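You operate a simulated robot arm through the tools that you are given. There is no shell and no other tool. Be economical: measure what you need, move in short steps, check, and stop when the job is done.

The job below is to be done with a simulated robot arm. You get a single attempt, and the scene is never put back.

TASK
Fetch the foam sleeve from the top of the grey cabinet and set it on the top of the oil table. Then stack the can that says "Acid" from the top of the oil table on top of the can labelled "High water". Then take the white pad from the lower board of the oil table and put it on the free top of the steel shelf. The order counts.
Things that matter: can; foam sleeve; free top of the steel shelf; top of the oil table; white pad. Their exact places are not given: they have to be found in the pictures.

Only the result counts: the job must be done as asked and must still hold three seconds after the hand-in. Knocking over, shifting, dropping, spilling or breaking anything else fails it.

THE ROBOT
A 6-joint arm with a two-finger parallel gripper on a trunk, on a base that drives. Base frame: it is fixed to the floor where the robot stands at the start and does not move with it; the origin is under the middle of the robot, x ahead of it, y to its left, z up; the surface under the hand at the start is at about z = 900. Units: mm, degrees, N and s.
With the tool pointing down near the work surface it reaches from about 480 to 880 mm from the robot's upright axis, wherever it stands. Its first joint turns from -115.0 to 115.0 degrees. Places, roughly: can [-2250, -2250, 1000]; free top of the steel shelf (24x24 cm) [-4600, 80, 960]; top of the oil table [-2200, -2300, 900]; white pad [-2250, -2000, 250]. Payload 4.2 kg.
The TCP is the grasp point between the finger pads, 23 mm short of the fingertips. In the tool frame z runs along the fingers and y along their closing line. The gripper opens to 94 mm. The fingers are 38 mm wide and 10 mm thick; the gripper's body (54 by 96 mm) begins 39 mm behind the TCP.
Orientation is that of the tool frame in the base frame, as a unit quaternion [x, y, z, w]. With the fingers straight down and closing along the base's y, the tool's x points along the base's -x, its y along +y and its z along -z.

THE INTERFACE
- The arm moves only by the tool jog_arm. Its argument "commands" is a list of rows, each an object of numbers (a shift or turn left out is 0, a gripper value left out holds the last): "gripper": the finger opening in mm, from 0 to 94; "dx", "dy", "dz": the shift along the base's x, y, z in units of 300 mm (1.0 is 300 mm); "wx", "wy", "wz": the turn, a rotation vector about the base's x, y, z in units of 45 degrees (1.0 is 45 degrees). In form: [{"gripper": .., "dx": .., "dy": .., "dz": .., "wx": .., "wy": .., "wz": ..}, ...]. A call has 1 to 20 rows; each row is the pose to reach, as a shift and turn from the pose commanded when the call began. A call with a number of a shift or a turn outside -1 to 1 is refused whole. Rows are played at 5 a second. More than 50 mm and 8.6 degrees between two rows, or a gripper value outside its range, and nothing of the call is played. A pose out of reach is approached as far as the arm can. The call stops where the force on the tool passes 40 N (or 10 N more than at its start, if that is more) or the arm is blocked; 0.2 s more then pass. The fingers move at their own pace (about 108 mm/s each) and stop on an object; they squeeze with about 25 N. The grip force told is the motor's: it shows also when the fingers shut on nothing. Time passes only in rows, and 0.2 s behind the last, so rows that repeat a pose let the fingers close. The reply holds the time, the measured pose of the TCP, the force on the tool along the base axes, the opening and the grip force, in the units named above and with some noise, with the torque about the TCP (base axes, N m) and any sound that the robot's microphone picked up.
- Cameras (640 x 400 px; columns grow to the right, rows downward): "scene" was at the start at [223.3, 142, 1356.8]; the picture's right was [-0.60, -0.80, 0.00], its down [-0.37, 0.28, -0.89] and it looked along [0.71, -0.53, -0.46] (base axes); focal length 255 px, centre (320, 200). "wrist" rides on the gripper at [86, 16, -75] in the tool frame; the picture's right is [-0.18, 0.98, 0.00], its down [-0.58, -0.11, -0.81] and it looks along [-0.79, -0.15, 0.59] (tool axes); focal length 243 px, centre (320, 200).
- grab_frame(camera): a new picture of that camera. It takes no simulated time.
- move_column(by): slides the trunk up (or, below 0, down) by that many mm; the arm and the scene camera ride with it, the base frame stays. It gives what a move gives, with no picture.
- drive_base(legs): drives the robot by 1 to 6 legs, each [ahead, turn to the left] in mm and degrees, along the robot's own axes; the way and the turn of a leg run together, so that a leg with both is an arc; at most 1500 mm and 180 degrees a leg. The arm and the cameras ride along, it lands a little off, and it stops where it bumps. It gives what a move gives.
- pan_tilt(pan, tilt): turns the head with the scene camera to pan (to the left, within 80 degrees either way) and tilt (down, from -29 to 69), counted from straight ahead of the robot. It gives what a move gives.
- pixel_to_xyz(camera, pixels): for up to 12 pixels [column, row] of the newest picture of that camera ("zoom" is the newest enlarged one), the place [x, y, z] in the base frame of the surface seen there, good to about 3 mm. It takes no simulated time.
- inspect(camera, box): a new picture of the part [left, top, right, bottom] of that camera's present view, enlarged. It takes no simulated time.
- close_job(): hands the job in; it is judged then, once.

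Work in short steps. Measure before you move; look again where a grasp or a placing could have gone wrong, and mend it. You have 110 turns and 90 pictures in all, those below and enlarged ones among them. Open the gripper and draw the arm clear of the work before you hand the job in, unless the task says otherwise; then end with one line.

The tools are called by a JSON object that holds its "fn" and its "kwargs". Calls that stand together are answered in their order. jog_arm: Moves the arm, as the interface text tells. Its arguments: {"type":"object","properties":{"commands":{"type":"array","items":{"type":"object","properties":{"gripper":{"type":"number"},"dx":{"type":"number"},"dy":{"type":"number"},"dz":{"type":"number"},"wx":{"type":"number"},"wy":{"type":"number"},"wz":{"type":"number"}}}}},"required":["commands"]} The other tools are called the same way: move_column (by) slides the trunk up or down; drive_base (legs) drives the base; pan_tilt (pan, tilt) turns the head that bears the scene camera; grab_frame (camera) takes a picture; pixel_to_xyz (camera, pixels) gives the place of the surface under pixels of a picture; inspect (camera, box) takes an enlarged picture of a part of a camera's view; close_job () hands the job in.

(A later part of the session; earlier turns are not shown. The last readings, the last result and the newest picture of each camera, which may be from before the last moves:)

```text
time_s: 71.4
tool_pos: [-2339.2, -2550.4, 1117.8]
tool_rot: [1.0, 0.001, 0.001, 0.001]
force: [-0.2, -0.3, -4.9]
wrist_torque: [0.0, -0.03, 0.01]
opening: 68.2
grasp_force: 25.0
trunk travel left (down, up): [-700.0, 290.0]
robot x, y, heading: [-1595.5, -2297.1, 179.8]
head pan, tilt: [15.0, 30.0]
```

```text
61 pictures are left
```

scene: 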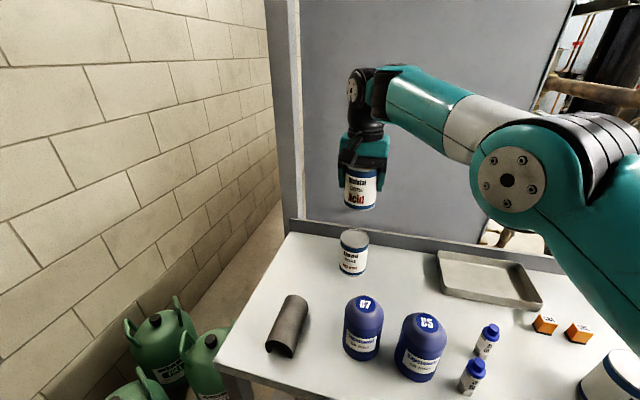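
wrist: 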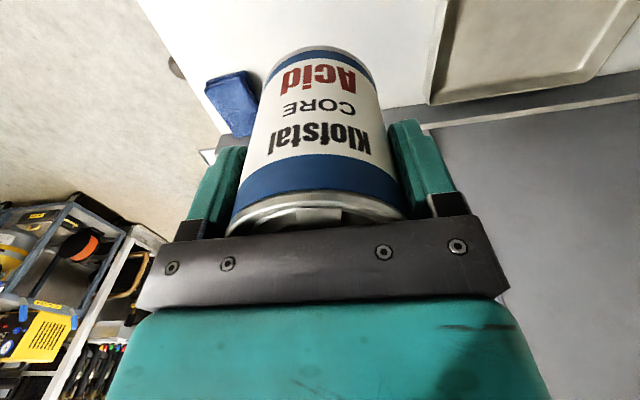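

I enlarge the view to check the alignment of both cans.

{"fn": "inspect", "kwargs": {"camera": "scene", "box": [310, 160, 406, 285]}}

{"fn": "pixel_to_xyz", "kwargs": {"camera": "scene", "pixels": [[341, 238], [367, 238], [354, 231], [354, 244], [354, 237], [347, 232], [362, 244], [347, 243], [362, 232]]}}

```text
3.20 times, centred on (358, 222) of scene
```

zoom: 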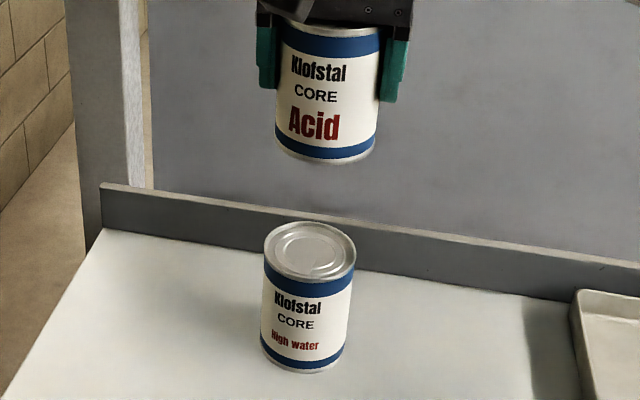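

```text
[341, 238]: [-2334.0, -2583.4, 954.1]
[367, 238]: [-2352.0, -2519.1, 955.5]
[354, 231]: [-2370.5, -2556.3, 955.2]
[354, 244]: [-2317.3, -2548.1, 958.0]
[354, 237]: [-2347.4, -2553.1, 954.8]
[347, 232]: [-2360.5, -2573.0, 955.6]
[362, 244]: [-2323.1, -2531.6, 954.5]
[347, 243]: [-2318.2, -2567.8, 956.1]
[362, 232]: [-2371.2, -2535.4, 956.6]
```

HW's centre is about (-2342,-2551). I shift 3 mm and descend to just above contact (TCP about 1018).

{"fn": "jog_arm", "kwargs": {"commands": [{"dx": -0.01, "dz": -0.06}, {"dx": -0.01, "dz": -0.13}, {"dx": -0.01, "dz": -0.2}, {"dx": -0.01, "dz": -0.25}, {"dx": -0.01, "dz": -0.28}, {"dx": -0.01, "dz": -0.3}, {"dx": -0.01, "dz": -0.3}]}}

{"fn": "inspect", "kwargs": {"camera": "scene", "box": [310, 160, 406, 285]}}

```text
time_s: 73.0
tool_pos: [-2339.7, -2551.4, 1026.5]
tool_rot: [1.0, 0.0, 0.0, 0.001]
force: [0.0, -0.6, -4.3]
wrist_torque: [0.01, 0.0, 0.0]
opening: 68.1
grasp_force: 25.1
trunk travel left (down, up): [-700.0, 290.0]
robot x, y, heading: [-1592.5, -2298.6, 179.2]
head pan, tilt: [15.0, 30.0]
```

```text
3.20 times, centred on (358, 222) of scene
```

zoom: 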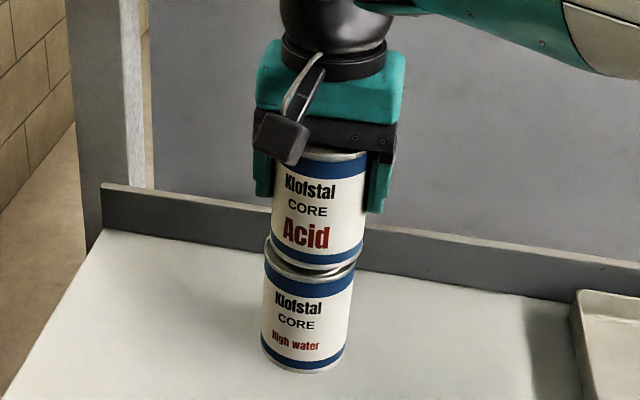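

The cans are aligned within a couple of mm. I lower gently by 9 mm and check contact.

{"fn": "jog_arm", "kwargs": {"commands": [{"dx": -0.004, "dy": -0.003, "dz": -0.012}, {"dx": -0.004, "dy": -0.003, "dz": -0.02}, {"dx": -0.004, "dy": -0.003, "dz": -0.026}, {"dx": -0.004, "dy": -0.003, "dz": -0.03}, {"dx": -0.004, "dy": -0.003, "dz": -0.03}]}}

```text
time_s: 74.2
tool_pos: [-2342.3, -2549.5, 1018.1]
tool_rot: [1.0, 0.001, -0.001, 0.0]
force: [1.2, 0.8, 9.3]
wrist_torque: [0.26, -0.33, -0.01]
opening: 68.1
grasp_force: 25.2
trunk travel left (down, up): [-700.0, 290.0]
robot x, y, heading: [-1597.4, -2299.0, 179.2]
head pan, tilt: [15.0, 30.0]
```

Contact is made (force +9 N). I release gently, rise and look.

{"fn": "jog_arm", "kwargs": {"commands": [{"gripper": 72}, {"gripper": 80}, {"gripper": 94}, {"gripper": 94}, {"dz": 0.08}, {"dz": 0.18}, {"dz": 0.3}, {"dz": 0.42}, {"dz": 0.55}]}}

{"fn": "inspect", "kwargs": {"camera": "scene", "box": [280, 160, 440, 300]}}

```text
time_s: 76.2
tool_pos: [-2333.1, -2544.4, 1167.3]
tool_rot: [1.0, 0.0, 0.001, 0.0]
force: [0.6, -0.4, -0.8]
wrist_torque: [0.03, -0.03, -0.01]
opening: 94.0
grasp_force: 0.0
out of reach, approached as far as the arm can: row 9
trunk travel left (down, up): [-700.0, 290.0]
robot x, y, heading: [-1595.1, -2299.8, 179.5]
head pan, tilt: [15.0, 30.0]
```

```text
2.86 times, centred on (360, 230) of scene
```

zoom: 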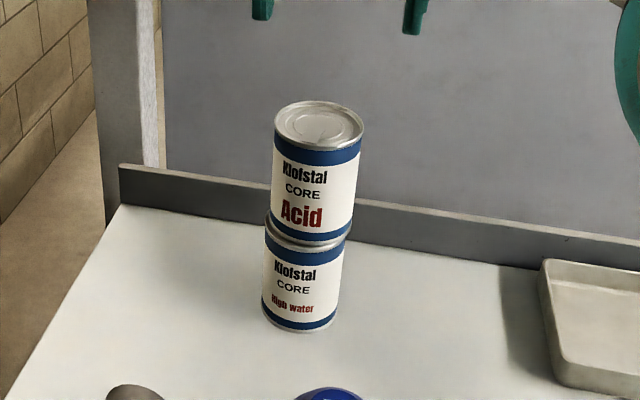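

The Acid can stands squarely on High water. Now the pad: I pull the hand up and in, then back the base off to make room to lower the trunk.

{"fn": "jog_arm", "kwargs": {"commands": [{"dx": 0.12, "dy": 0.08}, {"dx": 0.24, "dy": 0.16}, {"dx": 0.36, "dy": 0.24}, {"dx": 0.48, "dy": 0.32}, {"dx": 0.6, "dy": 0.42}, {"dx": 0.7, "dy": 0.53}, {"dx": 0.75, "dy": 0.66}, {"dx": 0.75, "dy": 0.8}]}}

{"fn": "drive_base", "kwargs": {"legs": [[-450, 0]]}}

{"fn": "pan_tilt", "kwargs": {"pan": -20, "tilt": 35}}

{"fn": "grab_frame", "kwargs": {"camera": "scene"}}

```text
time_s: 78.0
tool_pos: [-2110.1, -2303.8, 1171.6]
tool_rot: [1.0, 0.001, -0.001, 0.001]
force: [0.9, 0.0, 0.2]
wrist_torque: [0.0, 0.01, 0.02]
opening: 94.2
grasp_force: 0.0
trunk travel left (down, up): [-700.0, 290.0]
robot x, y, heading: [-1593.7, -2298.3, 179.4]
head pan, tilt: [15.0, 30.0]
```

```text
time_s: 80.7
tool_pos: [-1653.9, -2306.2, 1172.4]
tool_rot: [1.0, -0.004, 0.0, 0.0]
force: [-0.1, 0.1, 0.0]
wrist_torque: [-0.01, 0.01, 0.01]
opening: 93.8
grasp_force: 0.1
trunk travel left (down, up): [-700.0, 290.0]
robot x, y, heading: [-1143.9, -2302.4, 178.8]
head pan, tilt: [15.0, 30.0]
```

```text
time_s: 81.7
tool_pos: [-1655.7, -2306.9, 1172.6]
tool_rot: [1.0, -0.004, 0.0, 0.002]
force: [0.0, -0.1, 1.1]
wrist_torque: [-0.01, 0.01, 0.01]
opening: 94.0
grasp_force: 0.1
trunk travel left (down, up): [-700.0, 290.0]
robot x, y, heading: [-1141.7, -2305.1, 178.9]
head pan, tilt: [-20.0, 35.0]
```

```text
57 pictures are left
```

scene: 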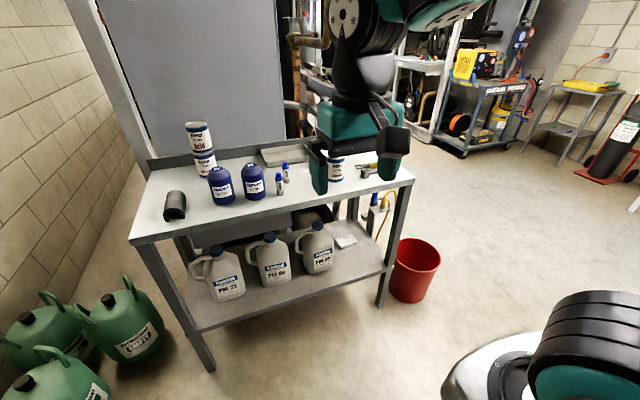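

I lower the trunk 500 mm with the hand clear of the table, then shift to about (-1400,-2020), facing the pad.

{"fn": "move_column", "kwargs": {"by": -500}}

{"fn": "drive_base", "kwargs": {"legs": [[0, -46.6], [384, 0], [0, 47.5]]}}

{"fn": "pan_tilt", "kwargs": {"pan": 0, "tilt": 30}}

{"fn": "grab_frame", "kwargs": {"camera": "scene"}}

{"fn": "grab_frame", "kwargs": {"camera": "wrist"}}

```text
refused: -500 is not a number from -400 to 400
```

```text
time_s: 88.4
tool_pos: [-1919.1, -2036.8, 1172.1]
tool_rot: [1.0, 0.009, 0.0, 0.002]
force: [-0.3, 0.2, -0.4]
wrist_torque: [0.0, -0.03, -0.01]
opening: 94.0
grasp_force: 0.0
trunk travel left (down, up): [-700.0, 290.0]
robot x, y, heading: [-1401.7, -2024.2, -179.7]
head pan, tilt: [-20.0, 35.0]
```

```text
time_s: 89.2
tool_pos: [-1918.2, -2036.5, 1171.4]
tool_rot: [1.0, 0.01, 0.0, 0.001]
force: [0.1, 0.5, 0.3]
wrist_torque: [0.0, 0.0, -0.01]
opening: 93.8
grasp_force: 0.0
trunk travel left (down, up): [-700.0, 290.0]
robot x, y, heading: [-1403.0, -2018.0, -179.6]
head pan, tilt: [0.0, 30.0]
```

```text
56 pictures are left
```

scene: 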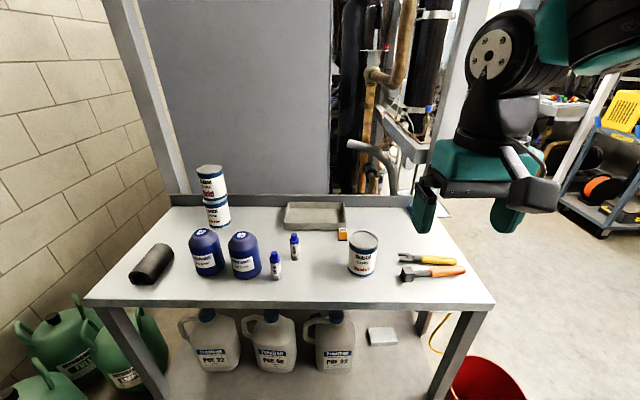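

```text
55 pictures are left
```

wrist: 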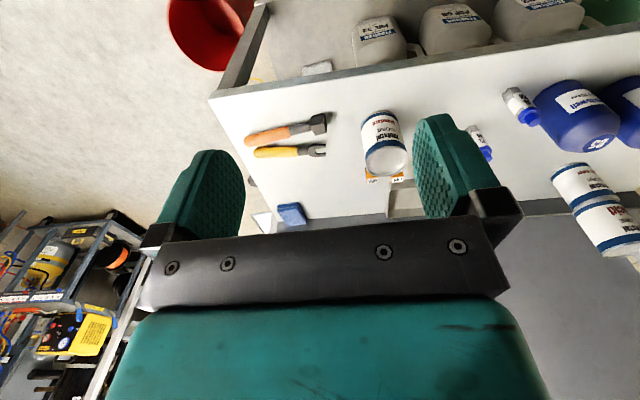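

I first turn the tool 180° about z up here, so the camera sits on top when I tilt. Then I will back off a bit and lower.

{"fn": "jog_arm", "kwargs": {"commands": [{"wz": 0.18}, {"wz": 0.36}, {"wz": 0.54}, {"wz": 0.72}, {"wz": 0.9}, {"wz": 1.0}]}}

{"fn": "jog_arm", "kwargs": {"commands": [{"wz": 0.18}, {"wz": 0.36}, {"wz": 0.54}, {"wz": 0.72}, {"wz": 0.9}, {"wz": 1.0}]}}

{"fn": "jog_arm", "kwargs": {"commands": [{"wz": 0.18}, {"wz": 0.36}, {"wz": 0.54}, {"wz": 0.72}, {"wz": 0.9}, {"wz": 1.0}]}}

{"fn": "jog_arm", "kwargs": {"commands": [{"wz": 0.18}, {"wz": 0.36}, {"wz": 0.54}, {"wz": 0.72}, {"wz": 0.9}, {"wz": 0.99}, {"wz": 0.99}]}}

{"fn": "drive_base", "kwargs": {"legs": [[-150, 0]]}}

{"fn": "move_column", "kwargs": {"by": -400}}

{"fn": "move_column", "kwargs": {"by": -150}}

{"fn": "grab_frame", "kwargs": {"camera": "scene"}}

{"fn": "grab_frame", "kwargs": {"camera": "wrist"}}

```text
time_s: 90.7
tool_pos: [-1919.8, -2037.9, 1171.8]
tool_rot: [0.919, 0.393, 0.0, 0.001]
force: [-0.8, -0.6, 0.5]
wrist_torque: [0.01, -0.02, 0.0]
opening: 94.1
grasp_force: 0.0
trunk travel left (down, up): [-700.0, 290.0]
robot x, y, heading: [-1406.9, -2021.8, -179.4]
head pan, tilt: [0.0, 30.0]
```

```text
time_s: 92.0
tool_pos: [-1918.1, -2037.2, 1172.7]
tool_rot: [0.699, 0.715, 0.0, 0.001]
force: [0.1, -0.7, -0.2]
wrist_torque: [-0.01, -0.01, -0.02]
opening: 94.0
grasp_force: 0.0
trunk travel left (down, up): [-700.0, 290.0]
robot x, y, heading: [-1401.9, -2021.3, -179.6]
head pan, tilt: [0.0, 30.0]
```

```text
time_s: 93.5
tool_pos: [-1917.9, -2037.9, 1173.1]
tool_rot: [0.371, 0.928, 0.001, 0.0]
force: [-0.5, -0.2, 0.1]
wrist_torque: [0.01, 0.01, -0.03]
opening: 94.0
grasp_force: 0.0
trunk travel left (down, up): [-700.0, 290.0]
robot x, y, heading: [-1406.8, -2023.9, -179.5]
head pan, tilt: [0.0, 30.0]
```

```text
time_s: 95.0
tool_pos: [-1918.3, -2037.3, 1171.9]
tool_rot: [-0.007, 1.0, 0.001, -0.001]
force: [-0.3, 0.4, -1.0]
wrist_torque: [-0.02, 0.02, 0.03]
opening: 94.0
grasp_force: 0.1
trunk travel left (down, up): [-700.0, 290.0]
robot x, y, heading: [-1402.6, -2021.8, -179.3]
head pan, tilt: [0.0, 30.0]
```

```text
time_s: 96.4
tool_pos: [-1768.4, -2033.8, 1172.4]
tool_rot: [-0.005, 1.0, 0.001, 0.0]
force: [-0.1, -1.3, 0.0]
wrist_torque: [0.0, -0.01, 0.01]
opening: 94.2
grasp_force: 0.1
trunk travel left (down, up): [-700.0, 290.0]
robot x, y, heading: [-1255.6, -2018.3, -179.7]
head pan, tilt: [0.0, 30.0]
```

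```text
time_s: 100.2
tool_pos: [-1767.6, -2034.4, 771.9]
tool_rot: [-0.006, 1.0, 0.001, 0.0]
force: [-0.7, 1.0, 2.2]
wrist_torque: [0.0, 0.02, 0.02]
opening: 93.8
grasp_force: 0.1
trunk travel left (down, up): [-300.0, 690.0]
robot x, y, heading: [-1254.0, -2017.0, -179.6]
head pan, tilt: [0.0, 30.0]
```

```text
time_s: 102.0
tool_pos: [-1769.6, -2034.5, 622.1]
tool_rot: [-0.005, 1.0, 0.001, 0.0]
force: [-0.2, -0.5, 0.3]
wrist_torque: [-0.01, -0.02, 0.0]
opening: 94.3
grasp_force: 0.1
trunk travel left (down, up): [-150.0, 840.0]
robot x, y, heading: [-1255.0, -2021.3, -179.4]
head pan, tilt: [0.0, 30.0]
```

```text
54 pictures are left
```

scene: 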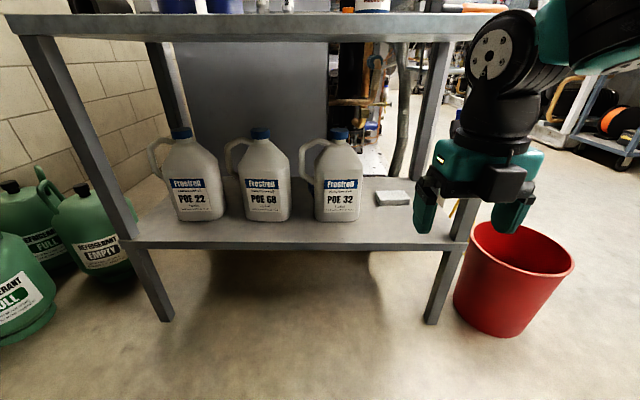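

```text
53 pictures are left
```

wrist: 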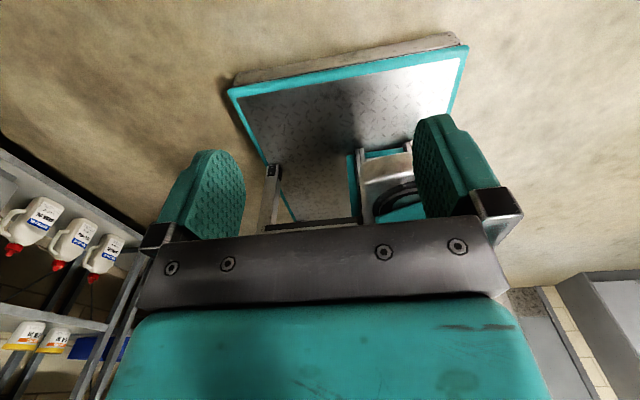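

The pad shows at (393,198). I enlarge that area and measure.

{"fn": "inspect", "kwargs": {"camera": "scene", "box": [350, 150, 450, 230]}}

{"fn": "pixel_to_xyz", "kwargs": {"camera": "zoom", "pixels": [[170, 260], [355, 255], [375, 330], [190, 350], [270, 300], [190, 362], [375, 350], [420, 300], [110, 350], [550, 230], [300, 400]]}}

{"fn": "pixel_to_xyz", "kwargs": {"camera": "scene", "pixels": [[456, 225], [450, 200], [425, 40], [425, 30], [355, 200], [358, 220], [340, 135], [440, 20], [415, 150], [465, 260], [510, 225]]}}

```text
5.00 times, centred on (400, 190) of scene
```

zoom: 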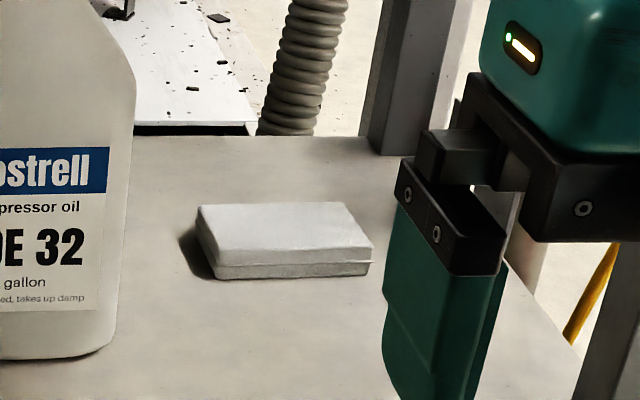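

```text
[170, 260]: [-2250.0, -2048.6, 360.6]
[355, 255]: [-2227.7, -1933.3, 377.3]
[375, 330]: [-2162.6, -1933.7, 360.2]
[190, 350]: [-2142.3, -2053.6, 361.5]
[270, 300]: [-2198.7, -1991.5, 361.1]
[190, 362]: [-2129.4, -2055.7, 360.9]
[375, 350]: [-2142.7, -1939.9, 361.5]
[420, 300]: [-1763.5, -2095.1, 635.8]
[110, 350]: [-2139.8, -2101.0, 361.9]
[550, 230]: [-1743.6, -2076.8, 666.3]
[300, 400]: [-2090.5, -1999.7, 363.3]
```

```text
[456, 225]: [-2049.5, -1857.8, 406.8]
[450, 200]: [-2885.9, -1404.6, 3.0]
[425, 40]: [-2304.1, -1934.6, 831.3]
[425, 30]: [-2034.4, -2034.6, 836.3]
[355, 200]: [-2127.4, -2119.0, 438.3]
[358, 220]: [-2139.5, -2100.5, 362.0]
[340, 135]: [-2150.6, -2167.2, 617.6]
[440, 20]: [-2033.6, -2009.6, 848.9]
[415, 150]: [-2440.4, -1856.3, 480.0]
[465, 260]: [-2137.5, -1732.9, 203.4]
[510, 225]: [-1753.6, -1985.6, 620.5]
```

I measure the pad's actual corners in the enlarged picture.

{"fn": "pixel_to_xyz", "kwargs": {"camera": "zoom", "pixels": [[203, 210], [343, 206], [369, 250], [215, 257], [280, 230], [219, 275], [368, 270], [290, 272], [206, 235], [250, 207], [300, 290]]}}

```text
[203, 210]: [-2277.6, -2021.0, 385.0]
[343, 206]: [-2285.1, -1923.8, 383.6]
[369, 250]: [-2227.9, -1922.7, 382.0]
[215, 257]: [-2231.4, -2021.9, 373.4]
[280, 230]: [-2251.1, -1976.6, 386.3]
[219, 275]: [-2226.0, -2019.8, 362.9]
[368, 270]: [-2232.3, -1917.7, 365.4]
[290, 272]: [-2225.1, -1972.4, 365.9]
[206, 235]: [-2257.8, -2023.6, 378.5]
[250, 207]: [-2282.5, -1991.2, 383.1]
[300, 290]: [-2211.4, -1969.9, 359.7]
```

The pad measures about 60 (x) by 100 (y) by 26 mm, centred at (-2255,-1972), top z 386. It must be gripped along x with the tool vertical. There are about 470 mm under the table top, so the arm should fit when it is stretched low. I turn the tool -90° (camera to +y), drop the trunk to its lowest and stretch the arm.

{"fn": "jog_arm", "kwargs": {"commands": [{"wz": -0.18}, {"wz": -0.36}, {"wz": -0.54}, {"wz": -0.72}, {"wz": -0.9}, {"wz": -1.0}]}}

{"fn": "jog_arm", "kwargs": {"commands": [{"wz": -0.18}, {"wz": -0.36}, {"wz": -0.54}, {"wz": -0.72}, {"wz": -0.9}, {"wz": -1.0}, {"wz": -1.0}]}}

{"fn": "move_column", "kwargs": {"by": -145}}

{"fn": "jog_arm", "kwargs": {"commands": [{"dx": -0.1, "dy": 0.03}, {"dx": -0.22, "dy": 0.06}, {"dx": -0.34, "dy": 0.1}, {"dx": -0.46, "dy": 0.13}, {"dx": -0.58, "dy": 0.16}, {"dx": -0.7, "dy": 0.19}, {"dx": -0.8, "dy": 0.2}]}}

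{"fn": "grab_frame", "kwargs": {"camera": "scene"}}

```text
time_s: 103.4
tool_pos: [-1768.0, -2034.7, 622.1]
tool_rot: [0.379, 0.925, 0.0, 0.001]
force: [-0.4, -0.2, -0.4]
wrist_torque: [0.01, 0.02, 0.02]
opening: 93.7
grasp_force: 0.2
trunk travel left (down, up): [-150.0, 840.0]
robot x, y, heading: [-1259.6, -2020.7, -179.8]
head pan, tilt: [0.0, 30.0]
```

```text
time_s: 105.0
tool_pos: [-1769.1, -2033.9, 623.3]
tool_rot: [0.704, 0.71, 0.0, 0.001]
force: [0.2, 0.3, -0.2]
wrist_torque: [-0.02, 0.02, 0.02]
opening: 94.2
grasp_force: 0.2
trunk travel left (down, up): [-150.0, 840.0]
robot x, y, heading: [-1254.4, -2018.1, -179.8]
head pan, tilt: [0.0, 30.0]
```

```text
time_s: 106.7
tool_pos: [-1769.4, -2034.8, 478.3]
tool_rot: [0.704, 0.71, 0.001, 0.0]
force: [-0.3, 0.6, 0.1]
wrist_torque: [0.01, 0.0, -0.02]
opening: 93.9
grasp_force: 0.1
trunk travel left (down, up): [-5.0, 985.0]
robot x, y, heading: [-1255.5, -2021.3, -179.9]
head pan, tilt: [0.0, 30.0]
```

```text
time_s: 108.3
tool_pos: [-2011.6, -1972.7, 477.4]
tool_rot: [0.703, 0.711, 0.001, 0.002]
force: [-0.7, -0.9, -0.4]
wrist_torque: [-0.04, -0.02, 0.02]
opening: 93.7
grasp_force: 0.2
trunk travel left (down, up): [-5.0, 985.0]
robot x, y, heading: [-1253.6, -2020.5, -179.7]
head pan, tilt: [0.0, 30.0]
```

```text
51 pictures are left
```

scene: 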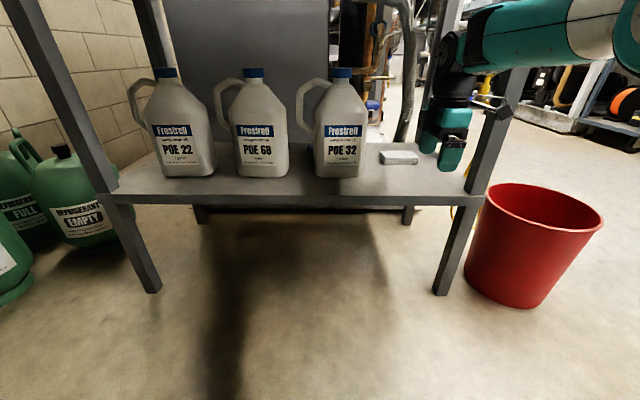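

The hand is low, but the camera stub at (495,105) may pass close to the front leg. I measure the leg, the jug and the arm's height, and look higher too.

{"fn": "pixel_to_xyz", "kwargs": {"camera": "scene", "pixels": [[452, 250], [480, 150], [498, 100], [500, 112], [366, 150], [362, 175], [340, 70], [560, 60], [490, 40], [450, 55], [465, 270], [480, 35]]}}

{"fn": "pan_tilt", "kwargs": {"pan": -15, "tilt": 0}}

{"fn": "grab_frame", "kwargs": {"camera": "scene"}}

```text
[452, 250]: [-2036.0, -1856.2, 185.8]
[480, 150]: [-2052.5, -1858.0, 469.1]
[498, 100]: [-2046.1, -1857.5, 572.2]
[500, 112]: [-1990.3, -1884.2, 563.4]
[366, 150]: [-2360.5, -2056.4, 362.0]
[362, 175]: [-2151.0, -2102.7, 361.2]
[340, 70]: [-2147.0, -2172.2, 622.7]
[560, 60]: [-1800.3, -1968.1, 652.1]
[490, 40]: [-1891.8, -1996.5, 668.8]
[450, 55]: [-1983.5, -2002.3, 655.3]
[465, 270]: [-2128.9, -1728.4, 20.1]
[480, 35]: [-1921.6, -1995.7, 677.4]
```

```text
time_s: 109.3
tool_pos: [-2011.0, -1974.3, 476.2]
tool_rot: [0.703, 0.711, 0.001, 0.001]
force: [0.6, 0.1, -0.2]
wrist_torque: [0.03, -0.01, 0.02]
opening: 93.7
grasp_force: 0.1
trunk travel left (down, up): [-5.0, 985.0]
robot x, y, heading: [-1255.3, -2020.9, -179.8]
head pan, tilt: [-15.0, 0.0]
```

```text
50 pictures are left
```

scene: 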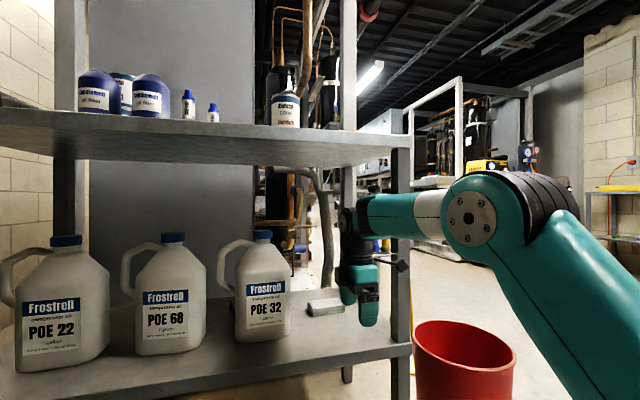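

The forearm runs nearly level at z≈650, well below the table top's underside at 835. I shift 30 mm to -y to clear the leg, then drive 180 mm forward.

{"fn": "jog_arm", "kwargs": {"commands": [{"dy": -0.05}, {"dy": -0.1}, {"dy": -0.1}]}}

{"fn": "drive_base", "kwargs": {"legs": [[180, 0]]}}

{"fn": "pan_tilt", "kwargs": {"pan": -8, "tilt": 22}}

{"fn": "grab_frame", "kwargs": {"camera": "scene"}}

{"fn": "grab_frame", "kwargs": {"camera": "wrist"}}

```text
time_s: 110.1
tool_pos: [-2010.2, -2004.1, 476.7]
tool_rot: [0.703, 0.711, 0.0, 0.001]
force: [0.4, 0.1, 0.2]
wrist_torque: [0.01, 0.01, 0.02]
opening: 93.8
grasp_force: 0.0
trunk travel left (down, up): [-5.0, 985.0]
robot x, y, heading: [-1255.9, -2020.7, -179.5]
head pan, tilt: [-15.0, 0.0]
```

```text
time_s: 111.6
tool_pos: [-2189.2, -2002.7, 477.2]
tool_rot: [0.704, 0.71, 0.001, 0.002]
force: [0.1, 0.5, -0.3]
wrist_torque: [0.01, 0.01, 0.02]
opening: 94.0
grasp_force: 0.1
trunk travel left (down, up): [-5.0, 985.0]
robot x, y, heading: [-1433.6, -2019.1, -179.9]
head pan, tilt: [-15.0, 0.0]
```

```text
time_s: 112.4
tool_pos: [-2188.7, -2002.5, 477.7]
tool_rot: [0.704, 0.71, 0.0, 0.001]
force: [-0.4, 0.3, -0.5]
wrist_torque: [0.03, -0.06, 0.02]
opening: 94.0
grasp_force: 0.1
trunk travel left (down, up): [-5.0, 985.0]
robot x, y, heading: [-1437.8, -2023.7, -179.7]
head pan, tilt: [-8.0, 22.0]
```

```text
49 pictures are left
```

scene: 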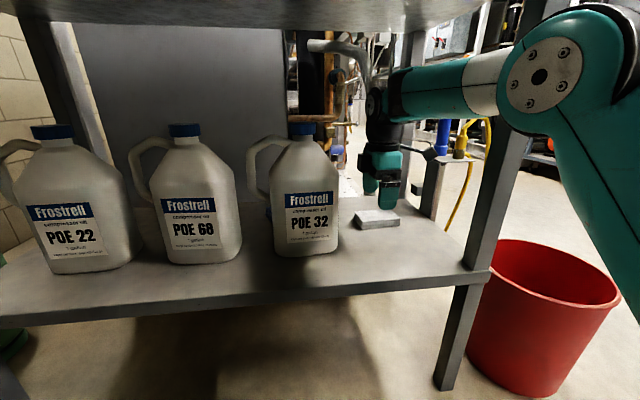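

```text
48 pictures are left
```

wrist: 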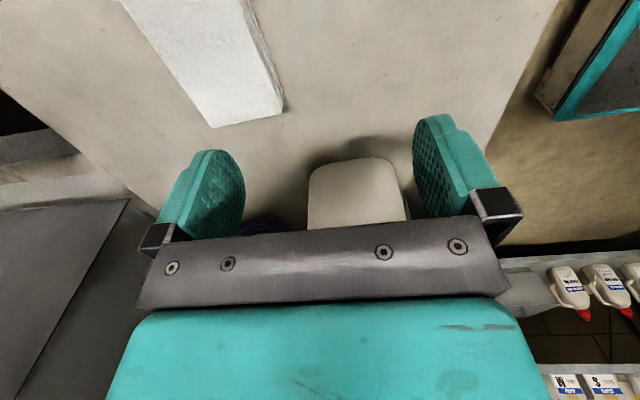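

The hand is under the table. I re-measure the pad in the wrist view.

{"fn": "pixel_to_xyz", "kwargs": {"camera": "wrist", "pixels": [[211, 125], [282, 110], [160, 50], [248, 15], [230, 70], [200, 110], [272, 80], [180, 80], [262, 50], [245, 122]]}}

{"fn": "pixel_to_xyz", "kwargs": {"camera": "scene", "pixels": [[358, 222], [397, 217], [400, 225], [360, 215], [460, 65], [430, 70], [560, 20], [480, 5], [500, 60]]}}

```text
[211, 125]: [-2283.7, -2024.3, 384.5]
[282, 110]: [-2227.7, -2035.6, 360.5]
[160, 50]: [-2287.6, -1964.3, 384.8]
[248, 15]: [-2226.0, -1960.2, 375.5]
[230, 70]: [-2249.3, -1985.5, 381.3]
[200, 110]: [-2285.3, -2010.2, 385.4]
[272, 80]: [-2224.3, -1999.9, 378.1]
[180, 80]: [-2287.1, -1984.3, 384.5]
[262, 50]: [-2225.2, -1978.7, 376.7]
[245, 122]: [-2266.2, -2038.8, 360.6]
```

```text
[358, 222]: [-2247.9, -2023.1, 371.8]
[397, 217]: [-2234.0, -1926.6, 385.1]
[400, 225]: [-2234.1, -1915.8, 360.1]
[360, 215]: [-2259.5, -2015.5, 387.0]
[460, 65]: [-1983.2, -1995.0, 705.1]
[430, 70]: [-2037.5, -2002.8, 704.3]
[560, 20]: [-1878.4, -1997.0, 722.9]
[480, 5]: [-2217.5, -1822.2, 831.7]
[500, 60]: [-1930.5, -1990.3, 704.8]
```

The pad spans x -2287…-2225 and y -2023…-1920. I move over (-2256,-1971) and then down to just above the pad.

{"fn": "jog_arm", "kwargs": {"commands": [{"dx": -0.08, "dy": 0.03}, {"dx": -0.16, "dy": 0.07}, {"dx": -0.225, "dy": 0.105}, {"dx": -0.225, "dy": 0.105, "dz": -0.08}, {"dx": -0.225, "dy": 0.105, "dz": -0.16}, {"dx": -0.225, "dy": 0.105, "dz": -0.16}]}}

{"fn": "grab_frame", "kwargs": {"camera": "wrist"}}

{"fn": "grab_frame", "kwargs": {"camera": "scene"}}

```text
time_s: 113.8
tool_pos: [-2256.5, -1972.1, 430.2]
tool_rot: [0.704, 0.71, -0.001, 0.0]
force: [-0.6, 0.0, -0.4]
wrist_torque: [-0.01, 0.02, -0.04]
opening: 94.0
grasp_force: 0.0
trunk travel left (down, up): [-5.0, 985.0]
robot x, y, heading: [-1434.9, -2022.7, -179.8]
head pan, tilt: [-8.0, 22.0]
```

```text
47 pictures are left
```

wrist: 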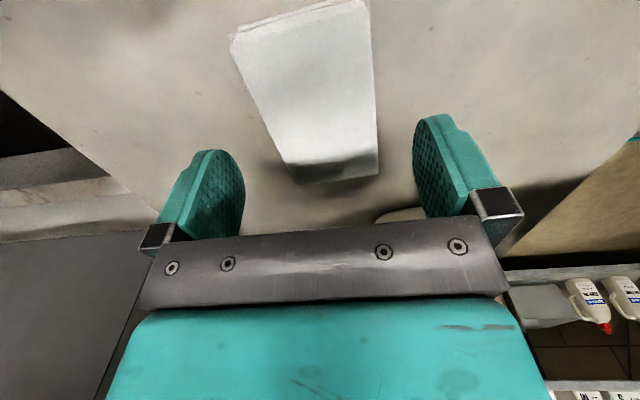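

```text
46 pictures are left
```

scene: 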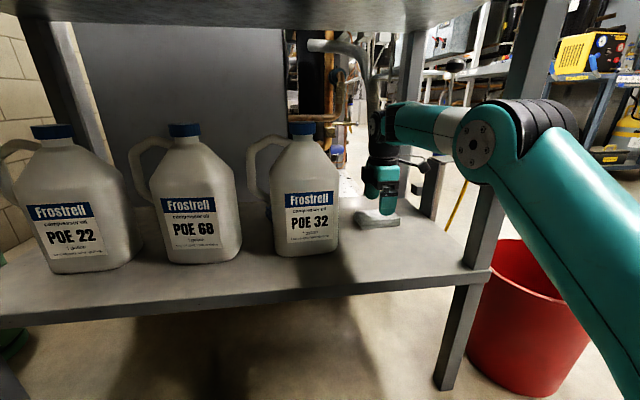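

The pad sits between the fingers. I descend to z≈386 and close.

{"fn": "jog_arm", "kwargs": {"commands": [{"dz": -0.06}, {"dz": -0.11}, {"dz": -0.145}, {"dz": -0.145}, {"dz": -0.145, "gripper": 45}, {"dz": -0.145, "gripper": 45}, {"dz": -0.145, "gripper": 45}, {"dz": -0.145, "gripper": 45}]}}

```text
time_s: 115.6
tool_pos: [-2258.0, -1971.1, 386.2]
tool_rot: [0.704, 0.71, 0.0, 0.0]
force: [1.0, -0.9, 0.1]
wrist_torque: [-0.03, 0.01, 0.02]
opening: 66.5
grasp_force: 24.2
trunk travel left (down, up): [-5.0, 985.0]
robot x, y, heading: [-1433.1, -2021.6, -179.9]
head pan, tilt: [-8.0, 22.0]
```

It is gripped at 66 mm. I lift 80 mm and check.

{"fn": "jog_arm", "kwargs": {"commands": [{"dz": 0.04}, {"dz": 0.12}, {"dz": 0.2}, {"dz": 0.27}, {"dz": 0.27}]}}

{"fn": "grab_frame", "kwargs": {"camera": "wrist"}}

```text
time_s: 116.8
tool_pos: [-2255.9, -1972.7, 466.9]
tool_rot: [0.704, 0.71, 0.001, 0.001]
force: [-0.2, -0.8, 0.2]
wrist_torque: [0.01, 0.02, 0.02]
opening: 65.9
grasp_force: 24.9
trunk travel left (down, up): [-5.0, 985.0]
robot x, y, heading: [-1430.6, -2022.0, -179.9]
head pan, tilt: [-8.0, 22.0]
```

```text
45 pictures are left
```

wrist: 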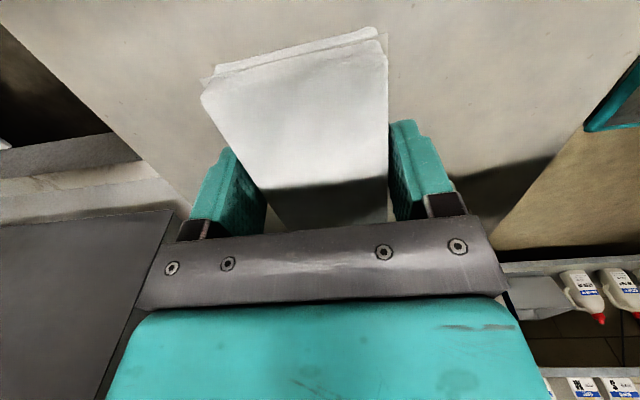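

The pad is held. I shift back to -y, draw in, and reverse out.

{"fn": "jog_arm", "kwargs": {"commands": [{"dy": -0.05, "dx": 0.05}, {"dy": -0.1, "dx": 0.12}, {"dy": -0.105, "dx": 0.22}]}}

{"fn": "drive_base", "kwargs": {"legs": [[-420, 0]]}}

{"fn": "jog_arm", "kwargs": {"commands": [{"dx": 0.12}, {"dx": 0.24}, {"dx": 0.36}, {"dx": 0.48}, {"dx": 0.6}, {"dx": 0.72}, {"dx": 0.8}]}}

{"fn": "move_column", "kwargs": {"by": 400}}

{"fn": "move_column", "kwargs": {"by": 300}}

{"fn": "pan_tilt", "kwargs": {"pan": -35, "tilt": 15}}

{"fn": "grab_frame", "kwargs": {"camera": "scene"}}

{"fn": "grab_frame", "kwargs": {"camera": "wrist"}}

```text
time_s: 117.6
tool_pos: [-2188.7, -2002.8, 467.6]
tool_rot: [0.704, 0.71, 0.001, 0.0]
force: [0.1, 0.0, -0.5]
wrist_torque: [-0.04, 0.02, 0.0]
opening: 65.9
grasp_force: 25.1
trunk travel left (down, up): [-5.0, 985.0]
robot x, y, heading: [-1431.9, -2017.8, -179.9]
head pan, tilt: [-8.0, 22.0]
```

```text
time_s: 120.2
tool_pos: [-1761.6, -2001.7, 467.6]
tool_rot: [0.706, 0.709, 0.001, 0.001]
force: [-0.1, 0.6, -0.4]
wrist_torque: [-0.05, 0.01, -0.05]
opening: 65.5
grasp_force: 25.2
trunk travel left (down, up): [-5.0, 985.0]
robot x, y, heading: [-1005.5, -2020.9, -180.1]
head pan, tilt: [-8.0, 22.0]
```

```text
time_s: 121.8
tool_pos: [-1521.1, -2001.9, 469.6]
tool_rot: [0.705, 0.71, 0.0, -0.001]
force: [0.1, 0.2, 0.7]
wrist_torque: [-0.01, -0.01, 0.0]
opening: 65.4
grasp_force: 25.1
trunk travel left (down, up): [-5.0, 985.0]
robot x, y, heading: [-1006.8, -2018.5, -179.7]
head pan, tilt: [-8.0, 22.0]
```

```text
time_s: 125.7
tool_pos: [-1521.4, -2001.5, 870.1]
tool_rot: [0.704, 0.71, 0.001, 0.001]
force: [-0.2, 1.1, -0.4]
wrist_torque: [-0.03, 0.03, -0.01]
opening: 65.1
grasp_force: 24.7
trunk travel left (down, up): [-405.0, 585.0]
robot x, y, heading: [-1006.3, -2022.5, -180.0]
head pan, tilt: [-8.0, 22.0]
```

```text
time_s: 128.7
tool_pos: [-1521.6, -2001.6, 1169.7]
tool_rot: [0.705, 0.709, 0.001, 0.001]
force: [0.4, -0.4, 0.0]
wrist_torque: [0.02, 0.03, 0.01]
opening: 65.2
grasp_force: 24.9
trunk travel left (down, up): [-705.0, 285.0]
robot x, y, heading: [-1003.7, -2016.7, -179.7]
head pan, tilt: [-8.0, 22.0]
```

```text
time_s: 129.6
tool_pos: [-1521.7, -2001.3, 1169.9]
tool_rot: [0.705, 0.709, 0.001, 0.001]
force: [0.1, 0.5, 0.1]
wrist_torque: [-0.01, -0.02, 0.0]
opening: 64.9
grasp_force: 25.4
trunk travel left (down, up): [-705.0, 285.0]
robot x, y, heading: [-1005.1, -2017.6, -179.6]
head pan, tilt: [-35.0, 15.0]
```

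```text
44 pictures are left
```

scene: 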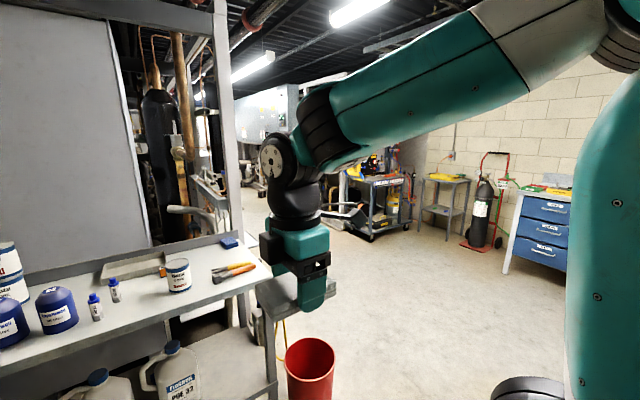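

```text
43 pictures are left
```

wrist: 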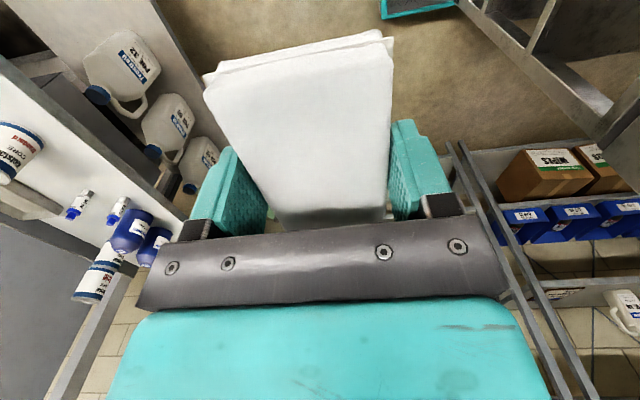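

Now I look for the steel shelf near (-4600,80). A small grey shelf shows at (445,190). I zoom and measure.

{"fn": "inspect", "kwargs": {"camera": "scene", "box": [330, 120, 550, 260]}}

{"fn": "pixel_to_xyz", "kwargs": {"camera": "scene", "pixels": [[448, 181], [440, 175], [430, 182], [463, 185], [420, 225], [460, 235], [385, 180], [480, 240], [505, 265], [375, 230], [345, 240], [415, 250]]}}

```text
2.86 times, centred on (440, 190) of scene
```

zoom: 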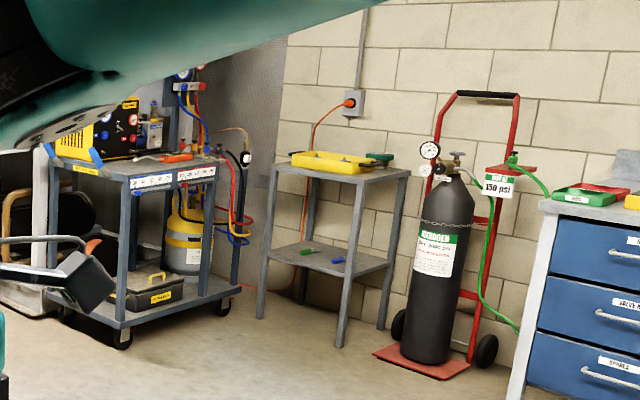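

```text
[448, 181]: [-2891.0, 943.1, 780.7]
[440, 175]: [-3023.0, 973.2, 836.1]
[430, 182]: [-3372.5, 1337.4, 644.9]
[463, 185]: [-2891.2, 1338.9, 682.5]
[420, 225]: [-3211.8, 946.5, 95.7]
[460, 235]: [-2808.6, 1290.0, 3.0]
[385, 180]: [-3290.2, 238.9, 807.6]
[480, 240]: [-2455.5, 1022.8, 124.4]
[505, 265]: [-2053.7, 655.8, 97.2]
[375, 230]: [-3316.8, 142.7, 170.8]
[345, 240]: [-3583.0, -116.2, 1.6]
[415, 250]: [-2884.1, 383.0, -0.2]
```

That shelf is at (-2950,1100), so it isn't the one described. I drive out past the bucket to open floor and look toward (-4600,80).

{"fn": "drive_base", "kwargs": {"legs": [[0, -60], [1200, 0], [0, 38], [600, 0]]}}

{"fn": "pan_tilt", "kwargs": {"pan": 5, "tilt": 12}}

{"fn": "grab_frame", "kwargs": {"camera": "scene"}}

```text
time_s: 143.1
tool_pos: [-2662.3, -563.7, 1169.1]
tool_rot: [0.823, 0.567, 0.0, 0.0]
force: [0.5, 0.3, 0.2]
wrist_torque: [0.0, 0.02, 0.01]
opening: 65.0
grasp_force: 24.9
trunk travel left (down, up): [-705.0, 285.0]
robot x, y, heading: [-2184.9, -767.3, 158.7]
head pan, tilt: [-35.0, 15.0]
```

```text
time_s: 144.2
tool_pos: [-2662.2, -564.3, 1169.5]
tool_rot: [0.823, 0.567, 0.001, 0.001]
force: [1.0, 0.5, -0.9]
wrist_torque: [0.02, 0.01, -0.01]
opening: 65.2
grasp_force: 25.3
trunk travel left (down, up): [-705.0, 285.0]
robot x, y, heading: [-2182.5, -766.4, 158.8]
head pan, tilt: [5.0, 12.0]
```

```text
41 pictures are left
```

scene: 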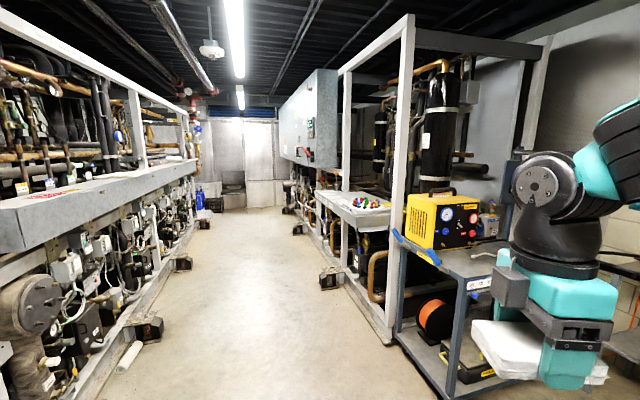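

A steel shelf with coloured items is at (355,205). I zoom and measure it.

{"fn": "inspect", "kwargs": {"camera": "scene", "box": [290, 160, 430, 270]}}

{"fn": "pixel_to_xyz", "kwargs": {"camera": "scene", "pixels": [[318, 193], [385, 222], [345, 205], [330, 195], [370, 215], [375, 205], [352, 200], [357, 218], [330, 285], [390, 335], [405, 340], [440, 395]]}}

```text
3.64 times, centred on (360, 215) of scene
```

zoom: 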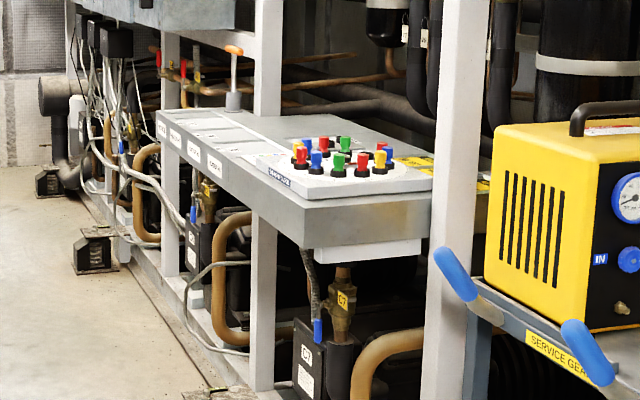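

```text
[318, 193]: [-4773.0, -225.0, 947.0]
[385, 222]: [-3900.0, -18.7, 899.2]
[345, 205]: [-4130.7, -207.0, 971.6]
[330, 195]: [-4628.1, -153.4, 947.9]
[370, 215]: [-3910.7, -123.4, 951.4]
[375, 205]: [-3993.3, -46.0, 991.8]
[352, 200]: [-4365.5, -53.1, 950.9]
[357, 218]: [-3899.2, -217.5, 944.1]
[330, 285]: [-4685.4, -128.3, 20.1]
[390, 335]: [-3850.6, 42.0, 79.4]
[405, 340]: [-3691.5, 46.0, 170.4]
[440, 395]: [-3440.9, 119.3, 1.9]
```

The shelf top (z≈948) starts at x=-3900 with its front at y≈-225. I check the aisle limits on the left before driving.

{"fn": "pixel_to_xyz", "kwargs": {"camera": "scene", "pixels": [[130, 355], [150, 325], [25, 230], [100, 200], [185, 262], [160, 280], [205, 222], [300, 228], [200, 205], [60, 290]]}}

```text
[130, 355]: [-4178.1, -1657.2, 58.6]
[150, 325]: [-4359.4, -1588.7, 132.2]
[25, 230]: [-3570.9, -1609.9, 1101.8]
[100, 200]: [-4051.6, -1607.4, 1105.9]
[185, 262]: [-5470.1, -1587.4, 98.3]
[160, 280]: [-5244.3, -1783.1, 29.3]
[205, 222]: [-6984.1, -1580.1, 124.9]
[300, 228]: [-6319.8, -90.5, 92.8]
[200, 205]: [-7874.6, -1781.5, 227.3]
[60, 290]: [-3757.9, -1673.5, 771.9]
```

The aisle is clear from y=-1588 to -225. I drive to about (-4150,-880) and look at the shelf.

{"fn": "drive_base", "kwargs": {"legs": [[0, 24.5], [1000, 0], [970, 0]]}}

{"fn": "pan_tilt", "kwargs": {"pan": -65, "tilt": 20}}

{"fn": "grab_frame", "kwargs": {"camera": "scene"}}

```text
time_s: 155.4
tool_pos: [-4684.5, -888.9, 1169.3]
tool_rot: [0.685, 0.729, 0.001, 0.001]
force: [0.5, -0.3, 0.3]
wrist_torque: [0.0, 0.0, -0.01]
opening: 65.0
grasp_force: 24.2
trunk travel left (down, up): [-705.0, 285.0]
robot x, y, heading: [-4168.6, -875.9, -176.6]
head pan, tilt: [5.0, 12.0]
```

```text
time_s: 156.8
tool_pos: [-4685.5, -890.4, 1169.8]
tool_rot: [0.684, 0.729, 0.001, 0.001]
force: [0.3, 0.5, -0.2]
wrist_torque: [-0.01, -0.01, 0.02]
opening: 65.3
grasp_force: 25.1
trunk travel left (down, up): [-705.0, 285.0]
robot x, y, heading: [-4168.6, -878.3, -176.6]
head pan, tilt: [-65.0, 20.0]
```

```text
39 pictures are left
```

scene: 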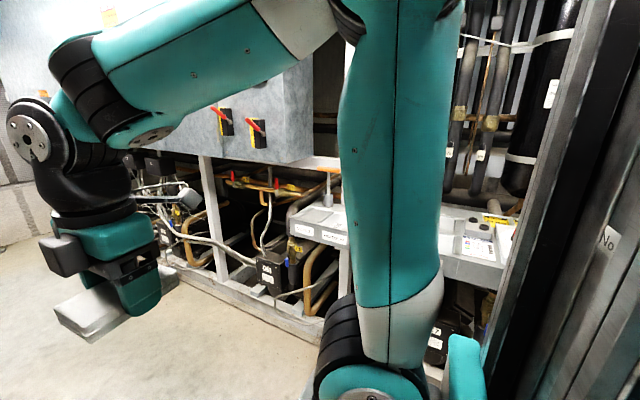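

My own arm hides the view. I turn the base right to face the shelf, where the hand still stays 120 mm clear of it, and look again.

{"fn": "drive_base", "kwargs": {"legs": [[0, -93]]}}

{"fn": "pan_tilt", "kwargs": {"pan": 25, "tilt": 25}}

{"fn": "grab_frame", "kwargs": {"camera": "scene"}}

```text
time_s: 161.1
tool_pos: [-4158.6, -361.3, 1170.0]
tool_rot: [1.0, 0.011, 0.0, 0.001]
force: [0.1, 0.2, -0.8]
wrist_torque: [0.05, -0.02, -0.01]
opening: 65.0
grasp_force: 25.2
trunk travel left (down, up): [-705.0, 285.0]
robot x, y, heading: [-4166.6, -878.0, 91.2]
head pan, tilt: [-65.0, 20.0]
```

```text
time_s: 162.7
tool_pos: [-4158.5, -361.0, 1170.2]
tool_rot: [1.0, 0.01, 0.0, 0.001]
force: [0.0, -0.7, -0.8]
wrist_torque: [0.02, 0.03, -0.01]
opening: 64.9
grasp_force: 25.2
trunk travel left (down, up): [-705.0, 285.0]
robot x, y, heading: [-4169.1, -878.1, 90.8]
head pan, tilt: [25.0, 25.0]
```

```text
38 pictures are left
```

scene: 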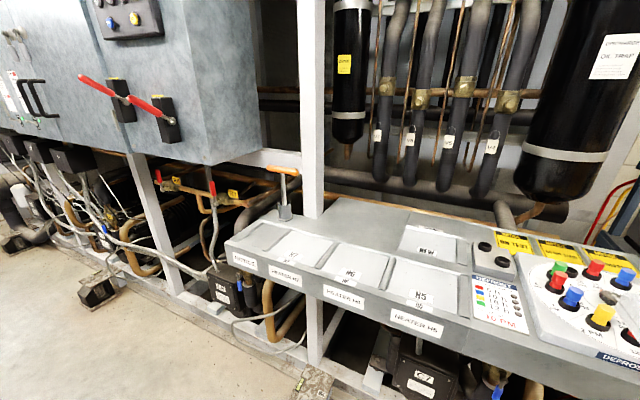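

The shelf top shows now. I enlarge and measure it to find the free 24x24 cm patch.

{"fn": "inspect", "kwargs": {"camera": "scene", "box": [220, 170, 540, 345]}}

{"fn": "pixel_to_xyz", "kwargs": {"camera": "scene", "pixels": [[262, 236], [300, 248], [355, 263], [420, 285], [428, 240], [370, 230], [340, 218], [300, 228], [286, 212], [312, 200], [385, 213], [490, 290]]}}

```text
2.00 times, centred on (380, 258) of scene
```

zoom: 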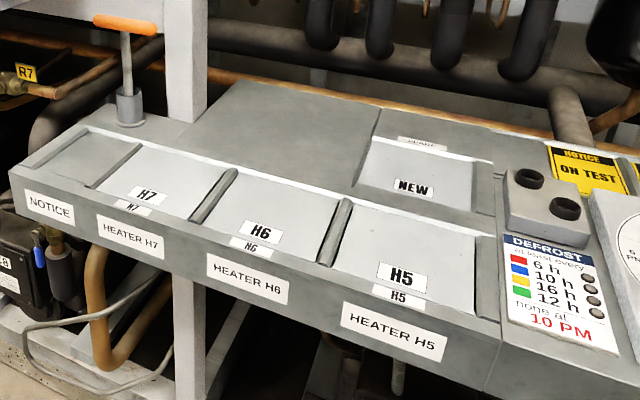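

```text
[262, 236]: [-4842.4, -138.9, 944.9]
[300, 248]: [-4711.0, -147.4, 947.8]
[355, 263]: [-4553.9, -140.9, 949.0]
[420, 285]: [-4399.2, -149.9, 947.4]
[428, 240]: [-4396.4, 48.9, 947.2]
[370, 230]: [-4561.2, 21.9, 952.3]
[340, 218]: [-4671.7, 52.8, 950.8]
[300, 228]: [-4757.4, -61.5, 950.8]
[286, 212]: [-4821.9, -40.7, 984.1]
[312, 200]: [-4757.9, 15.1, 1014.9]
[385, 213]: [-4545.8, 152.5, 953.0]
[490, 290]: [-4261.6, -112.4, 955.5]
```

The blank plate at zoom (280,130), around (-4600,80), is the free top. I measure its outline.

{"fn": "pixel_to_xyz", "kwargs": {"camera": "zoom", "pixels": [[236, 84], [374, 110], [345, 188], [188, 145], [285, 135], [270, 100], [200, 120], [360, 150], [250, 160], [320, 180], [230, 110], [195, 100]]}}

```text
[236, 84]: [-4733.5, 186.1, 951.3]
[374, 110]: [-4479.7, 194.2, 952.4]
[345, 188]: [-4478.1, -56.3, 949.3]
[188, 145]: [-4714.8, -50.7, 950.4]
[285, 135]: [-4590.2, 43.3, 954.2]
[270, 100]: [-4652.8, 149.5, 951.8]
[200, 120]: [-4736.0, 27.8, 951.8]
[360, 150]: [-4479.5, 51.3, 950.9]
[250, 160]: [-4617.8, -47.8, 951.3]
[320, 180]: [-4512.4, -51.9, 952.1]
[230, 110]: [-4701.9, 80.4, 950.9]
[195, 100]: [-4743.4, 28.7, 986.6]
```

The plate spans x -4733…-4479 and y -52…194 at z≈951, so its centre is (-4606,70). Before driving over I measure the hanging panel, the post and the floor feet.

{"fn": "pixel_to_xyz", "kwargs": {"camera": "scene", "pixels": [[200, 140], [255, 140], [165, 115], [120, 95], [312, 100], [300, 170], [310, 380], [98, 290], [345, 60], [350, 340], [240, 300], [440, 170]]}}

```text
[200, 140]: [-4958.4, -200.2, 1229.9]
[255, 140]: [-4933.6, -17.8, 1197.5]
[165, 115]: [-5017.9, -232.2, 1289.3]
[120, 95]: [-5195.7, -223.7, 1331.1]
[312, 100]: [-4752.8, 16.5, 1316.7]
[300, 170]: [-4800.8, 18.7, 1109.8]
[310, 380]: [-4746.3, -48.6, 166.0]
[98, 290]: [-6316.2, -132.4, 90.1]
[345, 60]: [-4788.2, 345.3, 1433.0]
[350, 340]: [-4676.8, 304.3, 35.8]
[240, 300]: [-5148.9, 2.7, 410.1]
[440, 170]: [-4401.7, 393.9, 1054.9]
```

The panel ends at x=-4933 with its front at y≈-232, so I swing the hand the other way. I turn right, reverse to about (-4590,-730), then turn back left.

{"fn": "drive_base", "kwargs": {"legs": [[0, -110.2], [-446, 0], [0, 109.4]]}}

{"fn": "pan_tilt", "kwargs": {"pan": 10, "tilt": 30}}

{"fn": "grab_frame", "kwargs": {"camera": "scene"}}

{"fn": "grab_frame", "kwargs": {"camera": "wrist"}}

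```text
time_s: 174.7
tool_pos: [-4558.6, -202.8, 1170.1]
tool_rot: [1.0, -0.01, 0.0, 0.001]
force: [-0.3, 0.1, -0.5]
wrist_torque: [-0.02, -0.01, -0.01]
opening: 65.3
grasp_force: 25.5
trunk travel left (down, up): [-705.0, 285.0]
robot x, y, heading: [-4589.7, -722.5, 88.7]
head pan, tilt: [25.0, 25.0]
```

```text
time_s: 175.5
tool_pos: [-4559.2, -202.4, 1169.5]
tool_rot: [1.0, -0.011, 0.001, 0.0]
force: [0.3, 1.1, -0.4]
wrist_torque: [0.03, -0.02, 0.0]
opening: 65.3
grasp_force: 24.9
trunk travel left (down, up): [-705.0, 285.0]
robot x, y, heading: [-4590.7, -721.9, 88.5]
head pan, tilt: [10.0, 30.0]
```

```text
36 pictures are left
```

scene: 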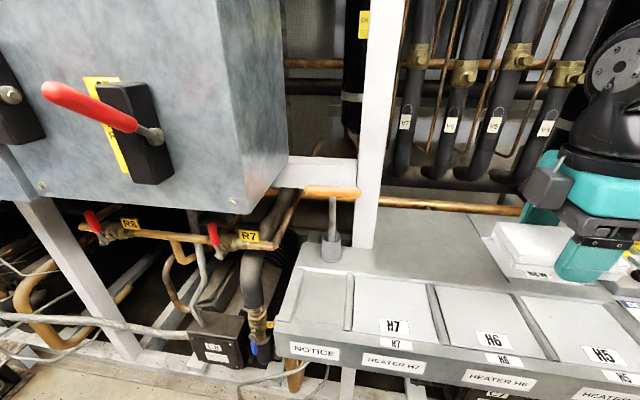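

```text
35 pictures are left
```

wrist: 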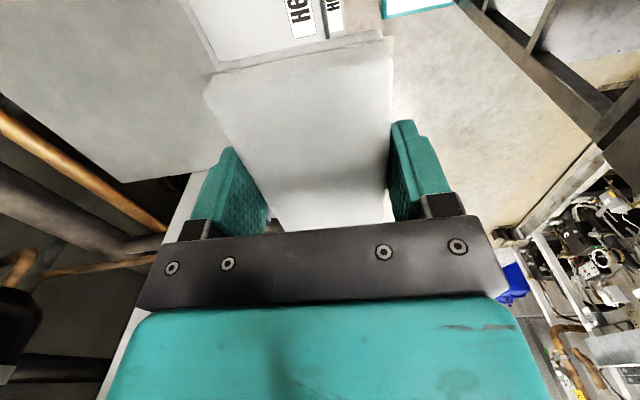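

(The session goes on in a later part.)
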